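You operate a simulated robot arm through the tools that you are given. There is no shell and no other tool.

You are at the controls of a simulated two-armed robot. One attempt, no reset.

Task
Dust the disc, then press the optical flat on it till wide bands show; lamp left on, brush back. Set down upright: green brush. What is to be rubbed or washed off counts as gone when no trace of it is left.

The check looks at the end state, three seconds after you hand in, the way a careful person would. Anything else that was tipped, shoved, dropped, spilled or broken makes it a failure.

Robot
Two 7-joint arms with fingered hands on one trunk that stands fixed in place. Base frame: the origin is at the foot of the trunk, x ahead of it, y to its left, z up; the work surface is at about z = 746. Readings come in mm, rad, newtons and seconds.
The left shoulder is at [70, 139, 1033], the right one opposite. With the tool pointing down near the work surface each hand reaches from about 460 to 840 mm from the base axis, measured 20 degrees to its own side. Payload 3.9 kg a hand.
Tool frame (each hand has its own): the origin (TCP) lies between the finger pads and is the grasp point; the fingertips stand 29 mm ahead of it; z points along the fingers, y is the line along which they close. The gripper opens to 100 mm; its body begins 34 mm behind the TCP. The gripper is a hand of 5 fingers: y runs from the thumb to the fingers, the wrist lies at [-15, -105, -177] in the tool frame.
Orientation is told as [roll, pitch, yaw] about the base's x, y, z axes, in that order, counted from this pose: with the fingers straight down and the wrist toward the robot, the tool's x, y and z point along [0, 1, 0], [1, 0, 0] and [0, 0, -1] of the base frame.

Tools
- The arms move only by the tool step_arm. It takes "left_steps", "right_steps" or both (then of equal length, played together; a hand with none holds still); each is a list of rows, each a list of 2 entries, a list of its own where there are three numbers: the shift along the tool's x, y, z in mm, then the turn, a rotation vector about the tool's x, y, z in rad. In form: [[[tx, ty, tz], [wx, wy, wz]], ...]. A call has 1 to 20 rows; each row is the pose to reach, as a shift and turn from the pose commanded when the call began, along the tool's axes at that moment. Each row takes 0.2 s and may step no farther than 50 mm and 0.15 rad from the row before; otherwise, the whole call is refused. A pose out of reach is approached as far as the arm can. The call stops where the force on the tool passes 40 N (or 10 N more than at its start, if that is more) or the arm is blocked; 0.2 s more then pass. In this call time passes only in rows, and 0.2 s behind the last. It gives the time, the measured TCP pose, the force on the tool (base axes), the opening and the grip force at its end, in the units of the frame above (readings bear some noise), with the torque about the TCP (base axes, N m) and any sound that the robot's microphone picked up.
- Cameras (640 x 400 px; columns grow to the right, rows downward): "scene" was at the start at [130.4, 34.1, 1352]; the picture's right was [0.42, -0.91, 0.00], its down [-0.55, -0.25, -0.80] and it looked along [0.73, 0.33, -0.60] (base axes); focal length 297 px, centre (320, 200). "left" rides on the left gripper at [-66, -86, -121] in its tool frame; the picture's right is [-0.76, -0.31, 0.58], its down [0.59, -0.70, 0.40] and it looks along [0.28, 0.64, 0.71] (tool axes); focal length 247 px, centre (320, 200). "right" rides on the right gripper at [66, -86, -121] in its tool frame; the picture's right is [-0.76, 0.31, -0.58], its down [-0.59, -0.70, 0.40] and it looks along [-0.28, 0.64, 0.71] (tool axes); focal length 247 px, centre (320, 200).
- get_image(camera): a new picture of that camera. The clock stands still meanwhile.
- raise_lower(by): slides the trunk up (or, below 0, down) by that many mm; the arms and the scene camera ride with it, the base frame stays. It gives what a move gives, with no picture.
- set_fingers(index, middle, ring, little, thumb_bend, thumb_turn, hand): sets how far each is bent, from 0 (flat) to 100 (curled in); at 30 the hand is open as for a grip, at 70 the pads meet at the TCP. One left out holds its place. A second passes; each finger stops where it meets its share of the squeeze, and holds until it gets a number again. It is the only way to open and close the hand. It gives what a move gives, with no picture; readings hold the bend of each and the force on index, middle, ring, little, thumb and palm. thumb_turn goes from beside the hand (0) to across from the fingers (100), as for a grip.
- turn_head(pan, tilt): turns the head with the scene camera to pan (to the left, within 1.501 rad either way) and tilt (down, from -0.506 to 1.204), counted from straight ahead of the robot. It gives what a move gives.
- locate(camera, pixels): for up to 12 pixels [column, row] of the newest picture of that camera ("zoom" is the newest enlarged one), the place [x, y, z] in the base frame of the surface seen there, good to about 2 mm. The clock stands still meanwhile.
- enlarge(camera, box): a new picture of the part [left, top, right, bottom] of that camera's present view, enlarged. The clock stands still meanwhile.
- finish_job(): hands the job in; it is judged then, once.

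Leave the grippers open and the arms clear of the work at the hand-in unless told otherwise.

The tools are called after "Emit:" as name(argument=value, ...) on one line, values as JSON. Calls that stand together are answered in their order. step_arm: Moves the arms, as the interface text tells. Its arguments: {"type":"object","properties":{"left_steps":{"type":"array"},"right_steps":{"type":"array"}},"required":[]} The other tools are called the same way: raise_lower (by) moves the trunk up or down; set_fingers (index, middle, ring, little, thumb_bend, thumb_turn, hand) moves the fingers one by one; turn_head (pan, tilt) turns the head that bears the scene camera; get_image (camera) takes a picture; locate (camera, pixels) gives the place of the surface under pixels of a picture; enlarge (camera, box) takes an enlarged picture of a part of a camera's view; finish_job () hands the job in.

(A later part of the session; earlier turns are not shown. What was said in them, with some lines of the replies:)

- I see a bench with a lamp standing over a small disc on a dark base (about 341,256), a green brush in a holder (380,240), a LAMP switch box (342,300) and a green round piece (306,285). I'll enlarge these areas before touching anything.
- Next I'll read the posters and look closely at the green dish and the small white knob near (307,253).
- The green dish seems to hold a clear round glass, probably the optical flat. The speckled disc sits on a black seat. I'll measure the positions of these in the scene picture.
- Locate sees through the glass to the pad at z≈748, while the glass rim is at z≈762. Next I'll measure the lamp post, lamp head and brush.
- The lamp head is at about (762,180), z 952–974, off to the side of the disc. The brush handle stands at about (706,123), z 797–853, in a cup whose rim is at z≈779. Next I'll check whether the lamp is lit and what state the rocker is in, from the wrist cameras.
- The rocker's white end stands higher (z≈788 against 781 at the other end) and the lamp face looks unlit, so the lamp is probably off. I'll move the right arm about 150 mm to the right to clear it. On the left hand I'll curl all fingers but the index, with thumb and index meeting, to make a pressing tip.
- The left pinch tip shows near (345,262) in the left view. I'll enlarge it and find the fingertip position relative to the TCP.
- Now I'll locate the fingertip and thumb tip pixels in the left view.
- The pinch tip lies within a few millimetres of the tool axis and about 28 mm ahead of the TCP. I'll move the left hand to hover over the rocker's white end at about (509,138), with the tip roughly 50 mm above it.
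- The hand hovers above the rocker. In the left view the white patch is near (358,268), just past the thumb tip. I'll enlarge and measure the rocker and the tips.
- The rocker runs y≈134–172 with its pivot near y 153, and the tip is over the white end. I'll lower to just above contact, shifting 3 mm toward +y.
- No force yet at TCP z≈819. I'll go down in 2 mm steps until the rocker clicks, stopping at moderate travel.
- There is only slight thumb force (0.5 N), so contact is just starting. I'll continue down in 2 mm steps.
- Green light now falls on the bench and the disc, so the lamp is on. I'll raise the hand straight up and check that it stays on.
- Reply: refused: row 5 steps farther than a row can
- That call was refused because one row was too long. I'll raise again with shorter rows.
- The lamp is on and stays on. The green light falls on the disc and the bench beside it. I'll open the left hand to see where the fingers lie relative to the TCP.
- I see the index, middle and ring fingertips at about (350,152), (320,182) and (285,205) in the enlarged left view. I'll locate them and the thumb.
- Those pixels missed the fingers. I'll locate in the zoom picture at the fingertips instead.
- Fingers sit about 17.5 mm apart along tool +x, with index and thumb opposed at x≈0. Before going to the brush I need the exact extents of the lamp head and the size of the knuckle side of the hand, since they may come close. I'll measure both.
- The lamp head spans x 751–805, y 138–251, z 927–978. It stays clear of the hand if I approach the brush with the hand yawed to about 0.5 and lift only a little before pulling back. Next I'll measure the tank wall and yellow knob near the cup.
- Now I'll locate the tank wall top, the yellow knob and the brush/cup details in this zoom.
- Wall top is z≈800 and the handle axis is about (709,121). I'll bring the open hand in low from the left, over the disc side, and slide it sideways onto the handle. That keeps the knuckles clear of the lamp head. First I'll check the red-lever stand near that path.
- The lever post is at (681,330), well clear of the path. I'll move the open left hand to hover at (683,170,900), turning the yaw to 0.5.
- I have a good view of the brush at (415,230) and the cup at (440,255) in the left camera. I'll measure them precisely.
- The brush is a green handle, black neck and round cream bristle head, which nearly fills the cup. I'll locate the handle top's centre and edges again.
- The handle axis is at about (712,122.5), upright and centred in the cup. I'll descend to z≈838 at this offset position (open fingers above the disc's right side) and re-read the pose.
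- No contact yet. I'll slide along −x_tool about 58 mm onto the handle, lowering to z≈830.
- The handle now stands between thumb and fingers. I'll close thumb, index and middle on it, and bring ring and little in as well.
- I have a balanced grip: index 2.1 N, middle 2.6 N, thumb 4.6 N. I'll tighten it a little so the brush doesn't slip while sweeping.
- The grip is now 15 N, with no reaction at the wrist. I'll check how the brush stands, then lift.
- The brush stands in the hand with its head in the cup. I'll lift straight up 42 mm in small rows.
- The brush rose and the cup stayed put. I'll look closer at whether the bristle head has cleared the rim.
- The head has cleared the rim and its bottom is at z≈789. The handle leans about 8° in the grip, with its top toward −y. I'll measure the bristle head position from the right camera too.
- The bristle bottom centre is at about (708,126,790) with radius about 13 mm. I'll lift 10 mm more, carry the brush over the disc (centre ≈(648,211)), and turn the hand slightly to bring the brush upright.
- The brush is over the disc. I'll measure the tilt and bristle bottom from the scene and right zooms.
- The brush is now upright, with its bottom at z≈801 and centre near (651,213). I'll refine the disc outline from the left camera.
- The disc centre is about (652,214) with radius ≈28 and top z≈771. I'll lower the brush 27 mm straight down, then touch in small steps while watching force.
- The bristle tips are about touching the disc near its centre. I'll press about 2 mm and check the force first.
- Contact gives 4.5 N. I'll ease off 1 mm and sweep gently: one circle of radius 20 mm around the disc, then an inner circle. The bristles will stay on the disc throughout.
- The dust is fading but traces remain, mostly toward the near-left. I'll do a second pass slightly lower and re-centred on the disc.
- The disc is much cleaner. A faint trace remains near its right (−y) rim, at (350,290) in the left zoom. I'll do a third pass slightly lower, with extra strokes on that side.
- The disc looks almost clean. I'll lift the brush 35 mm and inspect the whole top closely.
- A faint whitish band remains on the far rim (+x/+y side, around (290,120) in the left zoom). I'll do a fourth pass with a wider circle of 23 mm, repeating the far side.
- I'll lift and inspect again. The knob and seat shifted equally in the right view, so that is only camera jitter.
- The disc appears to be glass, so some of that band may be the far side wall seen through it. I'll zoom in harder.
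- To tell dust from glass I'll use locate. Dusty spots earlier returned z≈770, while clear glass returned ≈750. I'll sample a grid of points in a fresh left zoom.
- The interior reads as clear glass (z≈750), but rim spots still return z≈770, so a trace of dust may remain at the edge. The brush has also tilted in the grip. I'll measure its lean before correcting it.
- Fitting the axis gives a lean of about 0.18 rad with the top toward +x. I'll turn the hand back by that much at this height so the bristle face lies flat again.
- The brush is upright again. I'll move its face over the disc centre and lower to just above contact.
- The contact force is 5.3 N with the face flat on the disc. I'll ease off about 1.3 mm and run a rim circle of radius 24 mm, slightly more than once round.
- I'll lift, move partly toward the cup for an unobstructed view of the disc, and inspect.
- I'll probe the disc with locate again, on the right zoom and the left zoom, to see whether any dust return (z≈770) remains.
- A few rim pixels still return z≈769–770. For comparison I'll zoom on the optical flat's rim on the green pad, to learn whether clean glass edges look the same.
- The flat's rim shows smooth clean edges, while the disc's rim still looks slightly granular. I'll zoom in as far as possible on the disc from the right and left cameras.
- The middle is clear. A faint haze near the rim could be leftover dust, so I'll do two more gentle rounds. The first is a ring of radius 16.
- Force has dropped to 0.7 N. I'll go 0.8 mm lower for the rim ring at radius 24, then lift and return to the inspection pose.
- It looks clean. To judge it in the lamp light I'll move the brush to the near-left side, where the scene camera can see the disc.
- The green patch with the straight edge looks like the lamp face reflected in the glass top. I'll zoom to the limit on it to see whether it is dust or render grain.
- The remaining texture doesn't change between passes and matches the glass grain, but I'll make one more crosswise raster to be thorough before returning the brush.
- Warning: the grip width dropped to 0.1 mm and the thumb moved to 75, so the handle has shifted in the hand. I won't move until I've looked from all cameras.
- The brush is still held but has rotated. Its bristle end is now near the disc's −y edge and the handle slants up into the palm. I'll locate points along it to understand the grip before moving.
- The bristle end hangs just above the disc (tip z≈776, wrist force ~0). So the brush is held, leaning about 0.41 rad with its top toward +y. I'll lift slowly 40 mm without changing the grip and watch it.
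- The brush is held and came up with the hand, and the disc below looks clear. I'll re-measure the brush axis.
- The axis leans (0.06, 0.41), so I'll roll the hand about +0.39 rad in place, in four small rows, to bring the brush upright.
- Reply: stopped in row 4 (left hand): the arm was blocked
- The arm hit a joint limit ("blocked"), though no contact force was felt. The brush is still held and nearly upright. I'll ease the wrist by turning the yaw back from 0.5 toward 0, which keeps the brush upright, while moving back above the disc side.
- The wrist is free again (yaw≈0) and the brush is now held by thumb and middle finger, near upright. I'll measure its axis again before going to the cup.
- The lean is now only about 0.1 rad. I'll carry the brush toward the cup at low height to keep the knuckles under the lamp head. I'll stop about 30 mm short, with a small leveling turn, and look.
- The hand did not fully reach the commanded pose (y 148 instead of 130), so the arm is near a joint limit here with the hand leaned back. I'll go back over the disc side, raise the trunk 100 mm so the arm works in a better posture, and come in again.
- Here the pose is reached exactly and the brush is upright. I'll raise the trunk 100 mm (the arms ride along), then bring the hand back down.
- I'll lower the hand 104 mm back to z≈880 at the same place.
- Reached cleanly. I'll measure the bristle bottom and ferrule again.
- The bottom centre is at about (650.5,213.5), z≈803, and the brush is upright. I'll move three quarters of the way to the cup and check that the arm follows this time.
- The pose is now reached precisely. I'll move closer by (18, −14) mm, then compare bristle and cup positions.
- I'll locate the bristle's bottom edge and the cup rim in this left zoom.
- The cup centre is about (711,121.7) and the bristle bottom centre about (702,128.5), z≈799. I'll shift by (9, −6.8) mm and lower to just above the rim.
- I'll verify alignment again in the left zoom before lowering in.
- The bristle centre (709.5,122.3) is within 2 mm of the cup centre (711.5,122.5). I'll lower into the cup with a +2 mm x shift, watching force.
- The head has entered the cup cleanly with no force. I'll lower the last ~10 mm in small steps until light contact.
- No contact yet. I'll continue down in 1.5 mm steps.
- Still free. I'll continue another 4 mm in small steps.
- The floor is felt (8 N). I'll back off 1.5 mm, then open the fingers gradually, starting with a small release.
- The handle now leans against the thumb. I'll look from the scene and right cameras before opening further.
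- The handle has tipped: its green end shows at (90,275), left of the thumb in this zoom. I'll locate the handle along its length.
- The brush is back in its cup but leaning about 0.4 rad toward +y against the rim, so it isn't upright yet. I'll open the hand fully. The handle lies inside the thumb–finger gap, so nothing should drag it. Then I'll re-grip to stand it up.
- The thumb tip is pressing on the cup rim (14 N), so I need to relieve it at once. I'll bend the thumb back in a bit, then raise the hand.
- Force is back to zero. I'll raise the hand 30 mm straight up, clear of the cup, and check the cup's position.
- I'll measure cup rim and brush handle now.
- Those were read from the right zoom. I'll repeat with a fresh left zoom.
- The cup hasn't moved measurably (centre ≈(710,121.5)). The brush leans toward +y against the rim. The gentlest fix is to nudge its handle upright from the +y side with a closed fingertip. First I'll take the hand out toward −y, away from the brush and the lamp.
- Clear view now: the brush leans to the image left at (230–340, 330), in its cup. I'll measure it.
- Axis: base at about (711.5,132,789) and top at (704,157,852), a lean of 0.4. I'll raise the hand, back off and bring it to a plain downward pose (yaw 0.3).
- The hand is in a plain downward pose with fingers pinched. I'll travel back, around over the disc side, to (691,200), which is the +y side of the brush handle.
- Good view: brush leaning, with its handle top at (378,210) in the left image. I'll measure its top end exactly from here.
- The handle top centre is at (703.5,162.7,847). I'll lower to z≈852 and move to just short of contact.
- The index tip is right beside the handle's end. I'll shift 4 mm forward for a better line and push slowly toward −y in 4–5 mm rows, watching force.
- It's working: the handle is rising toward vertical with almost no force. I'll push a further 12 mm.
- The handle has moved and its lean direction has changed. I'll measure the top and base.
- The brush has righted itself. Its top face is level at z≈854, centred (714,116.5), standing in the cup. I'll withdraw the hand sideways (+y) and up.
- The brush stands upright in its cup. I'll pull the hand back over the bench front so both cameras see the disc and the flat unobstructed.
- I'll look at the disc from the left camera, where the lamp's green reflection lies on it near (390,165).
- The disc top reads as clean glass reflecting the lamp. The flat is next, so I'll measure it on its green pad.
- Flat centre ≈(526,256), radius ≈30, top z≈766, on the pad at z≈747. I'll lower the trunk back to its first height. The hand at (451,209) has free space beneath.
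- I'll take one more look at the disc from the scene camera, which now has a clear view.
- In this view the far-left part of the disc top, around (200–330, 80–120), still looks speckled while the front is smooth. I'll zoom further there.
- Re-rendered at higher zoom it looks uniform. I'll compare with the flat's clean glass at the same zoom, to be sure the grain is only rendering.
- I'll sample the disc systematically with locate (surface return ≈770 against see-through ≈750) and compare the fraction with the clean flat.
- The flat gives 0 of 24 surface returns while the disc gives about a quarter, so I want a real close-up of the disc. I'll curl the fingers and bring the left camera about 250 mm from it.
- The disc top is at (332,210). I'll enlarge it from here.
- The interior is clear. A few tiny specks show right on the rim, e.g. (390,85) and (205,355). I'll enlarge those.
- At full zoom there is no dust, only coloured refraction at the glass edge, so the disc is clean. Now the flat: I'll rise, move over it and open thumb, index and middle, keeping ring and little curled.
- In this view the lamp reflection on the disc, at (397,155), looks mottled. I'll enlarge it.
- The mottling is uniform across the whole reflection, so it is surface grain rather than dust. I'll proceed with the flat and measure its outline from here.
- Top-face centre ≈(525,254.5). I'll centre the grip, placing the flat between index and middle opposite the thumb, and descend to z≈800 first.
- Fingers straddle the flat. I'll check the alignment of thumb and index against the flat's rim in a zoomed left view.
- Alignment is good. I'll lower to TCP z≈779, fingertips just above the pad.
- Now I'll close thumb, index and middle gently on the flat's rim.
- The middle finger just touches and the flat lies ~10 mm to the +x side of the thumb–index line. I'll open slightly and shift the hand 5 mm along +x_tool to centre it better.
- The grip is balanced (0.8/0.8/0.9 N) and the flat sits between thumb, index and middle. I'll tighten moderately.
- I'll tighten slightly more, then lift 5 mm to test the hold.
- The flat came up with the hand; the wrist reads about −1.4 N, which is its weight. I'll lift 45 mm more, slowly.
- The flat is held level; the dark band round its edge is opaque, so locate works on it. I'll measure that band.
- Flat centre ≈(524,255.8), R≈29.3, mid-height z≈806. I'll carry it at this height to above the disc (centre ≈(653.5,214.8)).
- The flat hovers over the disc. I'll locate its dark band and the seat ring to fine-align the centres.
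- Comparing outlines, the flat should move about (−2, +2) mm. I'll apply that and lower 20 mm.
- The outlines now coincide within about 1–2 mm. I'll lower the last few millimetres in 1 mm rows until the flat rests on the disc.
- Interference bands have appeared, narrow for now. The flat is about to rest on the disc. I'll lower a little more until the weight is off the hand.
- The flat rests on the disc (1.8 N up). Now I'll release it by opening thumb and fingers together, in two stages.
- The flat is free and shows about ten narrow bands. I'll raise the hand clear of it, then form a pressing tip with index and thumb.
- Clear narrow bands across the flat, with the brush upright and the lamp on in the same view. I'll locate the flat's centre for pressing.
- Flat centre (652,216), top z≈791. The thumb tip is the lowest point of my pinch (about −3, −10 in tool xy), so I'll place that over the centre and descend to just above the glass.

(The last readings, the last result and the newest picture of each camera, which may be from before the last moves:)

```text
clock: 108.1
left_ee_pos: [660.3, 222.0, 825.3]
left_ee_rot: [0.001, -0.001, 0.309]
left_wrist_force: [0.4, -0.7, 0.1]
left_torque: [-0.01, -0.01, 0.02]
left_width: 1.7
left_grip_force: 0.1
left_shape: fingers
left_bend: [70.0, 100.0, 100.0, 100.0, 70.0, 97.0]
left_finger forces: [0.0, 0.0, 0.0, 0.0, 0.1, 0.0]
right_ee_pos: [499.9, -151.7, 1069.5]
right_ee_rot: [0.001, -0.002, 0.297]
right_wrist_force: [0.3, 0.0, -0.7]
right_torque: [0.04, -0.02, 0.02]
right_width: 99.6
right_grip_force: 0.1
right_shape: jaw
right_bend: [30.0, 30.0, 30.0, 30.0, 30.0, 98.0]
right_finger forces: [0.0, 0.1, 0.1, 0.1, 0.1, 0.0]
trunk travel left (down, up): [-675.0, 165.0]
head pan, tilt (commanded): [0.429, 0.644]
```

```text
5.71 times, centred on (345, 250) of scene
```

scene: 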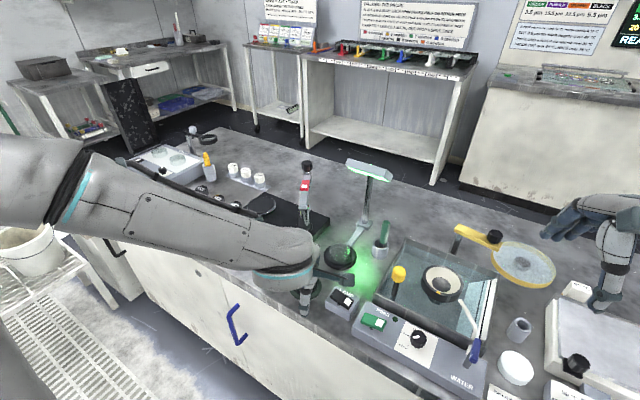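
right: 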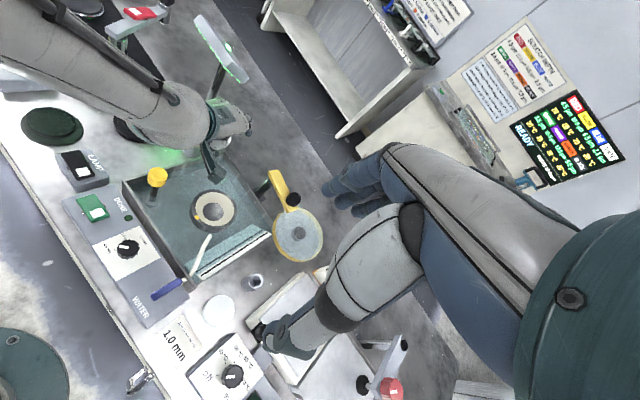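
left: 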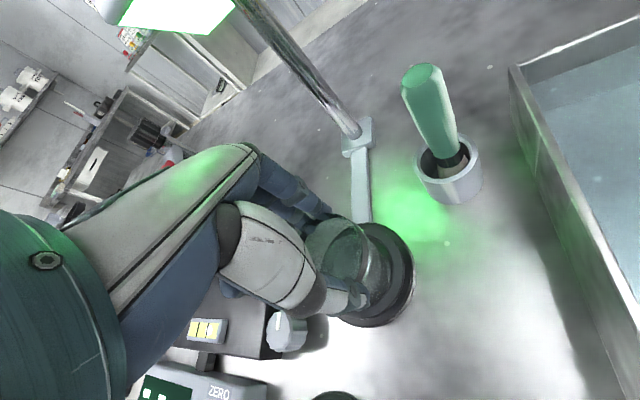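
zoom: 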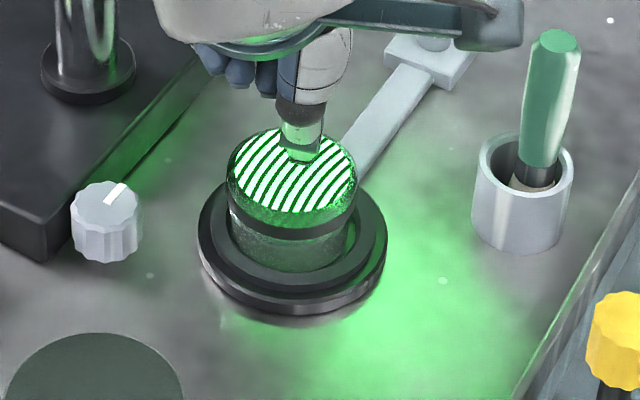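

The tip is nearly over the centre. I'll shift 3 mm toward +y and lower in 1 mm steps until it touches.

Emit:
step_arm(left_steps=[[[3, -1, 2], [0, 0, 0]], [[3, -1, 4], [0, 0, 0]], [[3, -1, 5], [0, 0, 0]], [[3, -1, 6], [0, 0, 0]]])

Emit:
enlarge(camera="right", box=[110, 40, 190, 120])

```text
clock: 109.1
left_ee_pos: [658.2, 224.7, 821.5]
left_ee_rot: [0.001, -0.003, 0.309]
left_wrist_force: [-0.2, -0.2, 2.3]
left_torque: [0.03, 0.02, 0.0]
left_width: 1.5
left_grip_force: 1.1
left_shape: fingers
left_bend: [70.0, 100.0, 100.0, 100.0, 70.0, 98.0]
left_finger forces: [0.1, 0.0, 0.0, 0.0, 1.8, 0.0]
right_ee_pos: [499.8, -153.0, 1069.6]
right_ee_rot: [0.001, -0.002, 0.298]
right_wrist_force: [0.5, -0.1, -0.3]
right_torque: [0.01, 0.01, 0.04]
right_width: 99.9
right_grip_force: 0.0
right_shape: jaw
right_bend: [30.0, 30.0, 30.0, 30.0, 30.0, 98.0]
right_finger forces: [0.0, 0.1, 0.0, 0.0, 0.0, 0.0]
trunk travel left (down, up): [-675.0, 165.0]
head pan, tilt (commanded): [0.429, 0.644]
```

```text
5.00 times, centred on (150, 80) of right
```

zoom: 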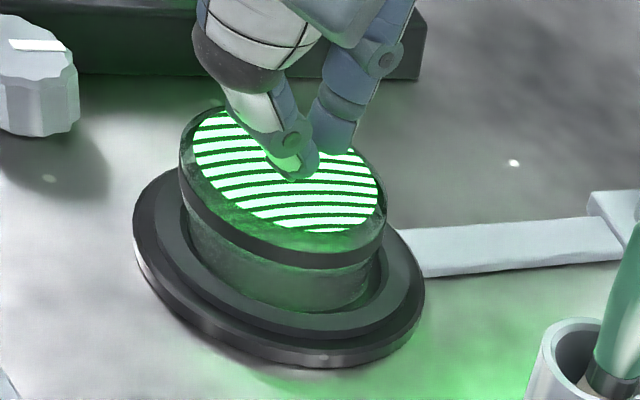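

Contact at 2.3 N near the centre. I'll press further, 3 mm in 1 mm rows, and watch the bands.

Emit:
step_arm(left_steps=[[[0, 0, 1], [0, 0, 0]], [[0, 0, 2], [0, 0, 0]], [[0, 0, 3], [0, 0, 0]], [[0, 0, 3], [0, 0, 0]]])

Emit:
enlarge(camera="right", box=[110, 40, 190, 120])

```text
clock: 110.1
left_ee_pos: [658.3, 223.2, 820.3]
left_ee_rot: [0.001, -0.005, 0.308]
left_wrist_force: [-3.2, 0.2, 11.9]
left_torque: [-0.13, 0.16, 0.0]
left_width: 0.2
left_grip_force: 6.4
left_shape: fingers
left_bend: [70.0, 100.0, 100.0, 100.0, 71.0, 98.0]
left_finger forces: [0.0, 0.1, 0.1, 0.1, 12.2, 0.1]
right_ee_pos: [497.0, -151.6, 1072.0]
right_ee_rot: [0.0, -0.003, 0.297]
right_wrist_force: [-0.2, -0.2, 0.7]
right_torque: [-0.01, 0.0, 0.0]
right_width: 99.8
right_grip_force: 0.1
right_shape: jaw
right_bend: [30.0, 30.0, 30.0, 30.0, 30.0, 98.0]
right_finger forces: [0.0, 0.0, 0.1, 0.0, 0.0, 0.0]
trunk travel left (down, up): [-675.0, 165.0]
head pan, tilt (commanded): [0.429, 0.644]
```

```text
5.00 times, centred on (150, 80) of right
```

zoom: 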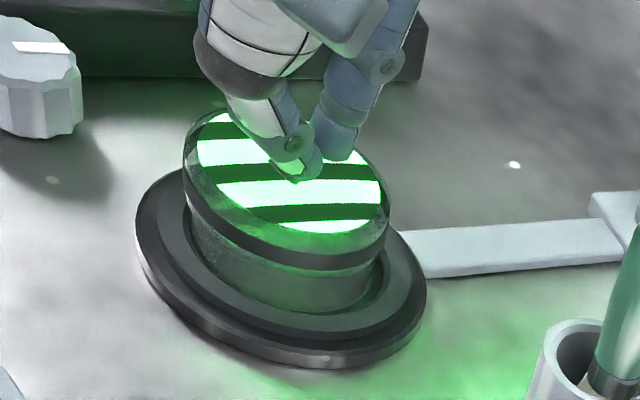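

The bands have become wide (three to four broad stripes) at 12 N. I'll hold this press for about a second and look again.

Emit:
step_arm(left_steps=[[[0, 0, 0.3], [0, 0, 0]], [[0, 0, 0.3], [0, 0, 0]], [[0, 0, 0.3], [0, 0, 0]], [[0, 0, 0.3], [0, 0, 0]], [[0, 0, 0.3], [0, 0, 0]]])

Emit:
enlarge(camera="right", box=[110, 40, 190, 120])

Emit:
enlarge(camera="scene", box=[310, 215, 380, 285])

```text
clock: 111.3
left_ee_pos: [657.2, 224.8, 819.8]
left_ee_rot: [0.001, -0.006, 0.307]
left_wrist_force: [-2.5, -0.1, 15.9]
left_torque: [-0.2, 0.19, -0.07]
left_width: 0.2
left_grip_force: 8.3
left_shape: fingers
left_bend: [70.0, 100.0, 100.0, 100.0, 71.0, 98.0]
left_finger forces: [0.0, 0.0, 0.0, 0.0, 16.1, 0.1]
right_ee_pos: [496.5, -153.0, 1071.2]
right_ee_rot: [0.0, -0.006, 0.298]
right_wrist_force: [-0.3, 0.4, 0.4]
right_torque: [0.01, -0.04, 0.02]
right_width: 99.7
right_grip_force: 0.1
right_shape: jaw
right_bend: [30.0, 30.0, 30.0, 30.0, 30.0, 98.0]
right_finger forces: [0.1, 0.0, 0.0, 0.0, 0.0, 0.0]
trunk travel left (down, up): [-675.0, 165.0]
head pan, tilt (commanded): [0.429, 0.644]
```

```text
5.00 times, centred on (150, 80) of right
```

zoom: 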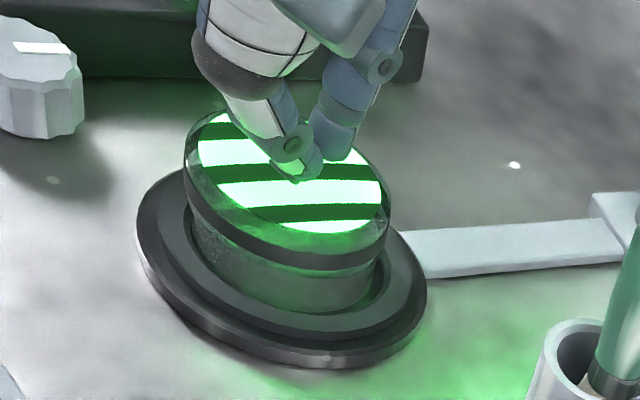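

```text
5.71 times, centred on (345, 250) of scene
```

zoom: 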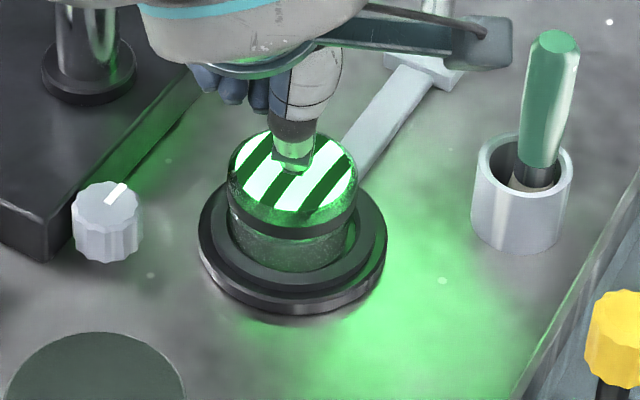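

Bands are wide and steady (16 N). I'll lift straight up slowly and check that they stay wide.

Emit:
step_arm(left_steps=[[[0, 0, -2], [0, 0, 0]], [[0, 0, -5], [0, 0, 0]], [[0, 0, -10], [0, 0, 0]], [[0, 0, -25], [0, 0, 0]], [[0, 0, -50], [0, 0, 0]]])

Emit:
enlarge(camera="right", box=[110, 40, 190, 120])

Emit:
enlarge(camera="scene", box=[310, 215, 380, 285])

Emit:
get_image(camera="left")

```text
clock: 112.5
left_ee_pos: [659.6, 225.6, 868.3]
left_ee_rot: [0.001, -0.002, 0.309]
left_wrist_force: [0.0, -0.1, -1.0]
left_torque: [0.02, -0.03, -0.02]
left_width: 1.4
left_grip_force: 0.0
left_shape: fingers
left_bend: [70.0, 100.0, 100.0, 100.0, 70.0, 97.0]
left_finger forces: [0.1, 0.0, 0.0, 0.1, 0.0, 0.1]
right_ee_pos: [499.8, -151.6, 1069.7]
right_ee_rot: [0.0, -0.003, 0.3]
right_wrist_force: [-0.7, 0.3, 0.5]
right_torque: [-0.01, -0.04, 0.0]
right_width: 100.0
right_grip_force: 0.0
right_shape: jaw
right_bend: [30.0, 30.0, 30.0, 30.0, 30.0, 98.0]
right_finger forces: [0.0, 0.0, 0.1, 0.1, 0.0, 0.0]
trunk travel left (down, up): [-675.0, 165.0]
head pan, tilt (commanded): [0.429, 0.644]
```

```text
5.00 times, centred on (150, 80) of right
```

zoom: 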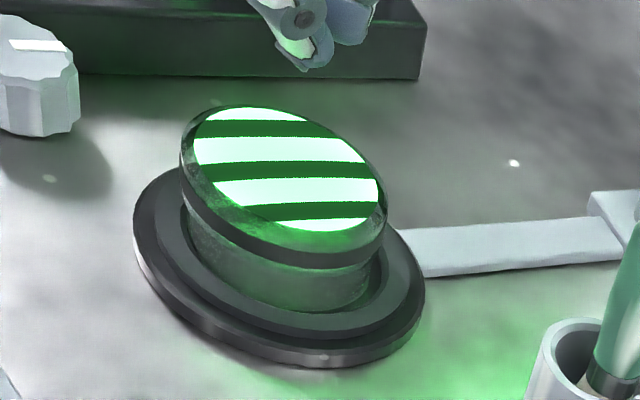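

```text
5.71 times, centred on (345, 250) of scene
```

zoom: 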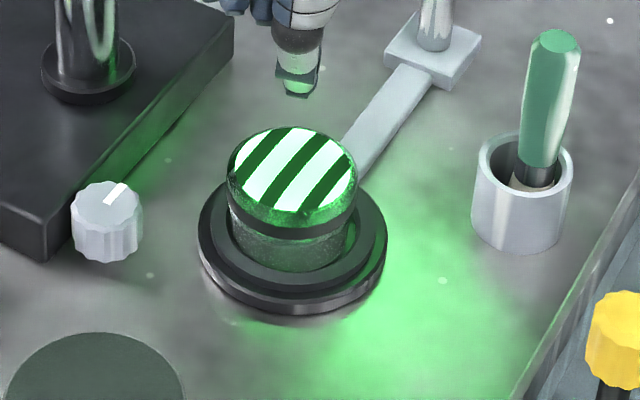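

```text
taken
```

left: 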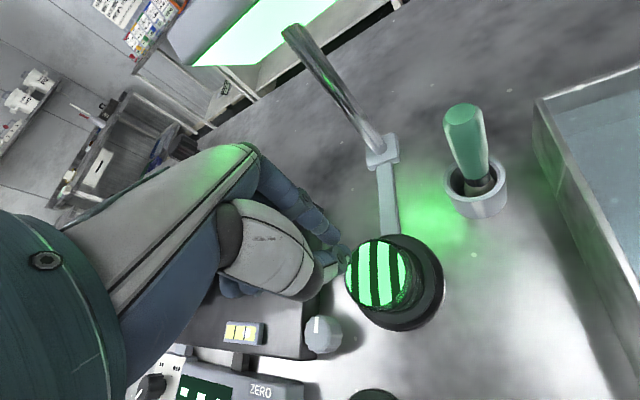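

The bands stay wide after release. Now I'll withdraw the left arm up and back to its starting area.

Emit:
step_arm(left_steps=[[[0, -20, -35], [0, 0, 0]], [[0, -50, -65], [0, 0, 0]], [[0, -85, -95], [0, 0, 0]], [[10, -120, -125], [0, 0, 0]], [[30, -155, -150], [0, 0, 0]], [[60, -180, -175], [0, 0, 0]], [[95, -200, -200], [0, 0, 0]], [[130, -215, -225], [0, 0, 0]], [[165, -225, -250], [0, 0, 0]], [[200, -230, -275], [0, 0, 0]]])

Emit:
set_fingers(hand="left", index=30, middle=30, ring=30, little=30, thumb_bend=30)

Emit:
get_image(camera="scene")

Emit:
get_image(camera="left")

Emit:
get_image(camera="right")

```text
clock: 114.7
left_ee_pos: [402.9, 307.6, 1128.5]
left_ee_rot: [0.001, -0.003, 0.311]
left_wrist_force: [0.4, 0.2, -1.0]
left_torque: [0.01, -0.01, -0.01]
left_width: 1.1
left_grip_force: 0.1
left_shape: fingers
left_bend: [70.0, 100.0, 100.0, 100.0, 70.0, 98.0]
left_finger forces: [0.0, 0.0, 0.0, 0.1, 0.1, 0.0]
left hand out of reach, approached as far as the arm can: row 9, 10
right_ee_pos: [499.6, -153.5, 1069.5]
right_ee_rot: [0.001, -0.002, 0.298]
right_wrist_force: [0.1, -0.5, 0.5]
right_torque: [0.02, 0.01, 0.01]
right_width: 99.7
right_grip_force: 0.1
right_shape: jaw
right_bend: [30.0, 30.0, 30.0, 30.0, 30.0, 98.0]
right_finger forces: [0.0, 0.1, 0.0, 0.1, 0.1, 0.1]
trunk travel left (down, up): [-675.0, 165.0]
head pan, tilt (commanded): [0.429, 0.644]
```

```text
clock: 115.7
left_ee_pos: [402.6, 306.7, 1127.2]
left_ee_rot: [0.001, -0.002, 0.312]
left_wrist_force: [-0.5, 0.8, -0.1]
left_torque: [-0.01, -0.02, 0.0]
left_width: 98.3
left_grip_force: 0.1
left_shape: fingers
left_bend: [30.0, 30.0, 30.0, 30.0, 30.0, 98.0]
left_finger forces: [0.0, 0.1, 0.1, 0.1, 0.1, 0.0]
right_ee_pos: [499.1, -151.4, 1069.7]
right_ee_rot: [0.0, -0.001, 0.299]
right_wrist_force: [0.1, 0.6, -0.4]
right_torque: [0.03, 0.01, 0.02]
right_width: 99.5
right_grip_force: 0.1
right_shape: jaw
right_bend: [30.0, 30.0, 30.0, 30.0, 30.0, 98.0]
right_finger forces: [0.0, 0.1, 0.0, 0.0, 0.1, 0.0]
trunk travel left (down, up): [-675.0, 165.0]
head pan, tilt (commanded): [0.429, 0.644]
```

```text
taken
```

scene: 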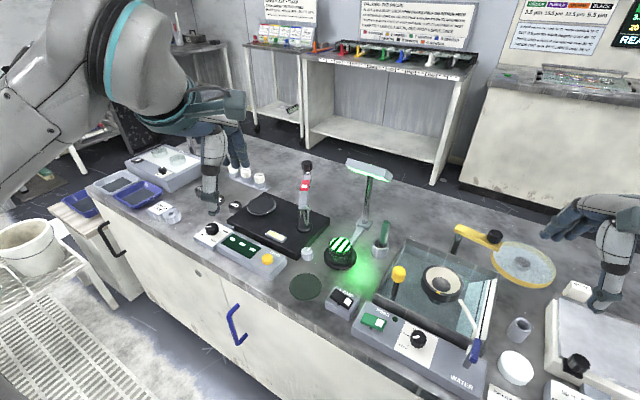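

```text
taken
```

left: 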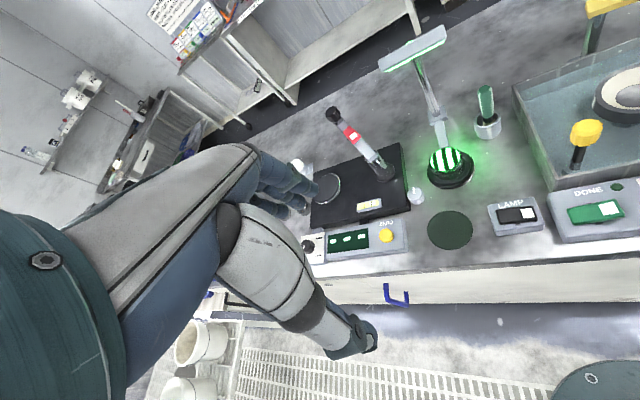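

```text
taken
```

right: 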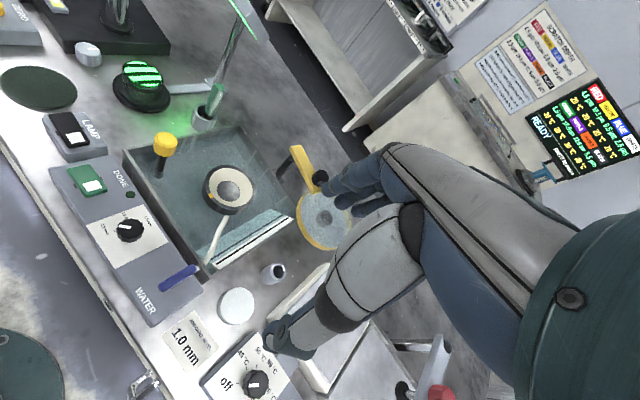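

Everything looks in place. I'll check in detail that the brush is upright, the cup hasn't moved, and nothing around is disturbed.

Emit:
enlarge(camera="scene", box=[340, 205, 420, 265])

Emit:
locate(camera="zoom", pixels=[[350, 118], [330, 180], [325, 225], [335, 240], [325, 262], [275, 280], [360, 290], [310, 310], [270, 265], [378, 262], [320, 298], [345, 180]])

Emit:
enlarge(camera="left", box=[400, 70, 540, 200])

Emit:
enlarge(camera="scene", box=[260, 150, 440, 330])

```text
6.67 times, centred on (380, 235) of scene
```

zoom: 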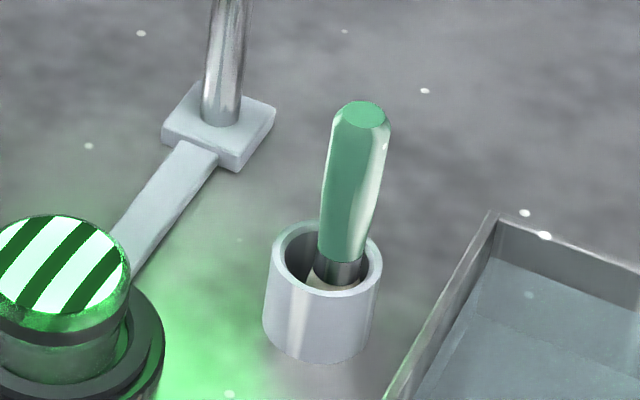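

```text
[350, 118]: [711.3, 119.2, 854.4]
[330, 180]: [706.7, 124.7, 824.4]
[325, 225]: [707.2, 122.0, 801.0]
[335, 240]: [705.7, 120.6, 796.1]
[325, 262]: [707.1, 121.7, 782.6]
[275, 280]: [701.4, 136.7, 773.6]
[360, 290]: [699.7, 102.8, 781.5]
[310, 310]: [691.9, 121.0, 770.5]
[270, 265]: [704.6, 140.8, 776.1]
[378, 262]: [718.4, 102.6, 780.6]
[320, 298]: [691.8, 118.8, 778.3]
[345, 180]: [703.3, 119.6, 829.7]
```

```text
3.08 times, centred on (470, 135) of left
```

zoom: 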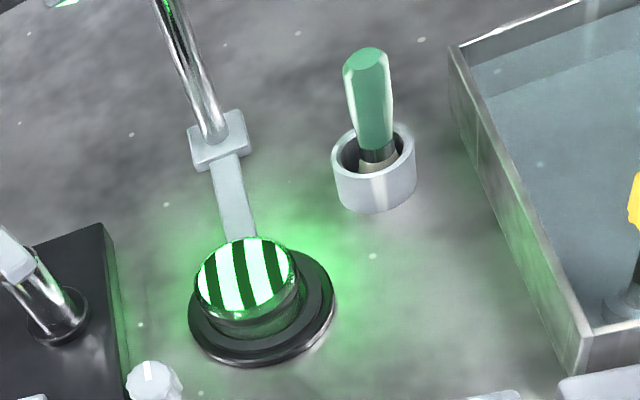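

```text
2.22 times, centred on (350, 240) of scene
```

zoom: 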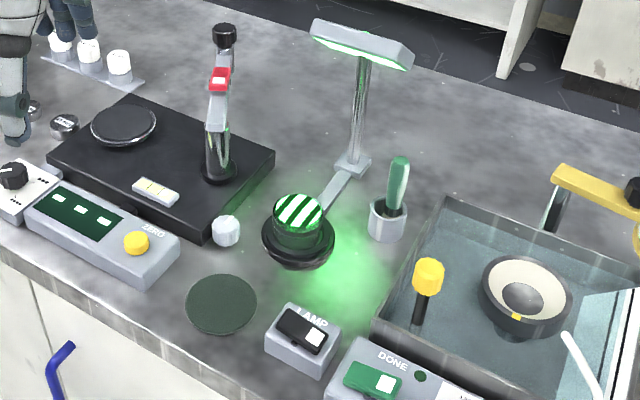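

The final check shows the following:
- **Brush:** standing upright in its unmoved cup.
- **Lamp:** on.
- **Flat:** seated on the disc with wide bands.
- **Surroundings:** nothing nearby has moved.
- **Arms:** both hands open and clear.

I'm handing in.

Emit:
finish_job()

```text
The job is handed in.
```

I've handed the job in: the disc is dusted, the optical flat sits on it showing wide bands, the lamp is on and the green brush is back upright in its cup. I haven't seen the check's result.

- **Disc:** I brushed it in seven passes until no dust showed at full zoom. A faint grain remains, which I took for surface texture because it is uniform and stayed the same over the last passes.
- **Flat:** It was pressed to about 16 N at the centre. The bands went from about ten narrow ones to three or four wide ones and stayed wide after I let go.
- **Brush:** It slipped in the grip during the last pass and first went back leaning in the cup. I nudged it upright, and it now stands level.
- **Cup:** My thumb pressed on the rim with about 14 N while I was letting go of the brush. Measured afterwards, the cup was within about 1.5 mm of where it started, which is inside the measuring noise.

Nothing else was touched apart from the lamp switch. Both hands are open and clear of the work.
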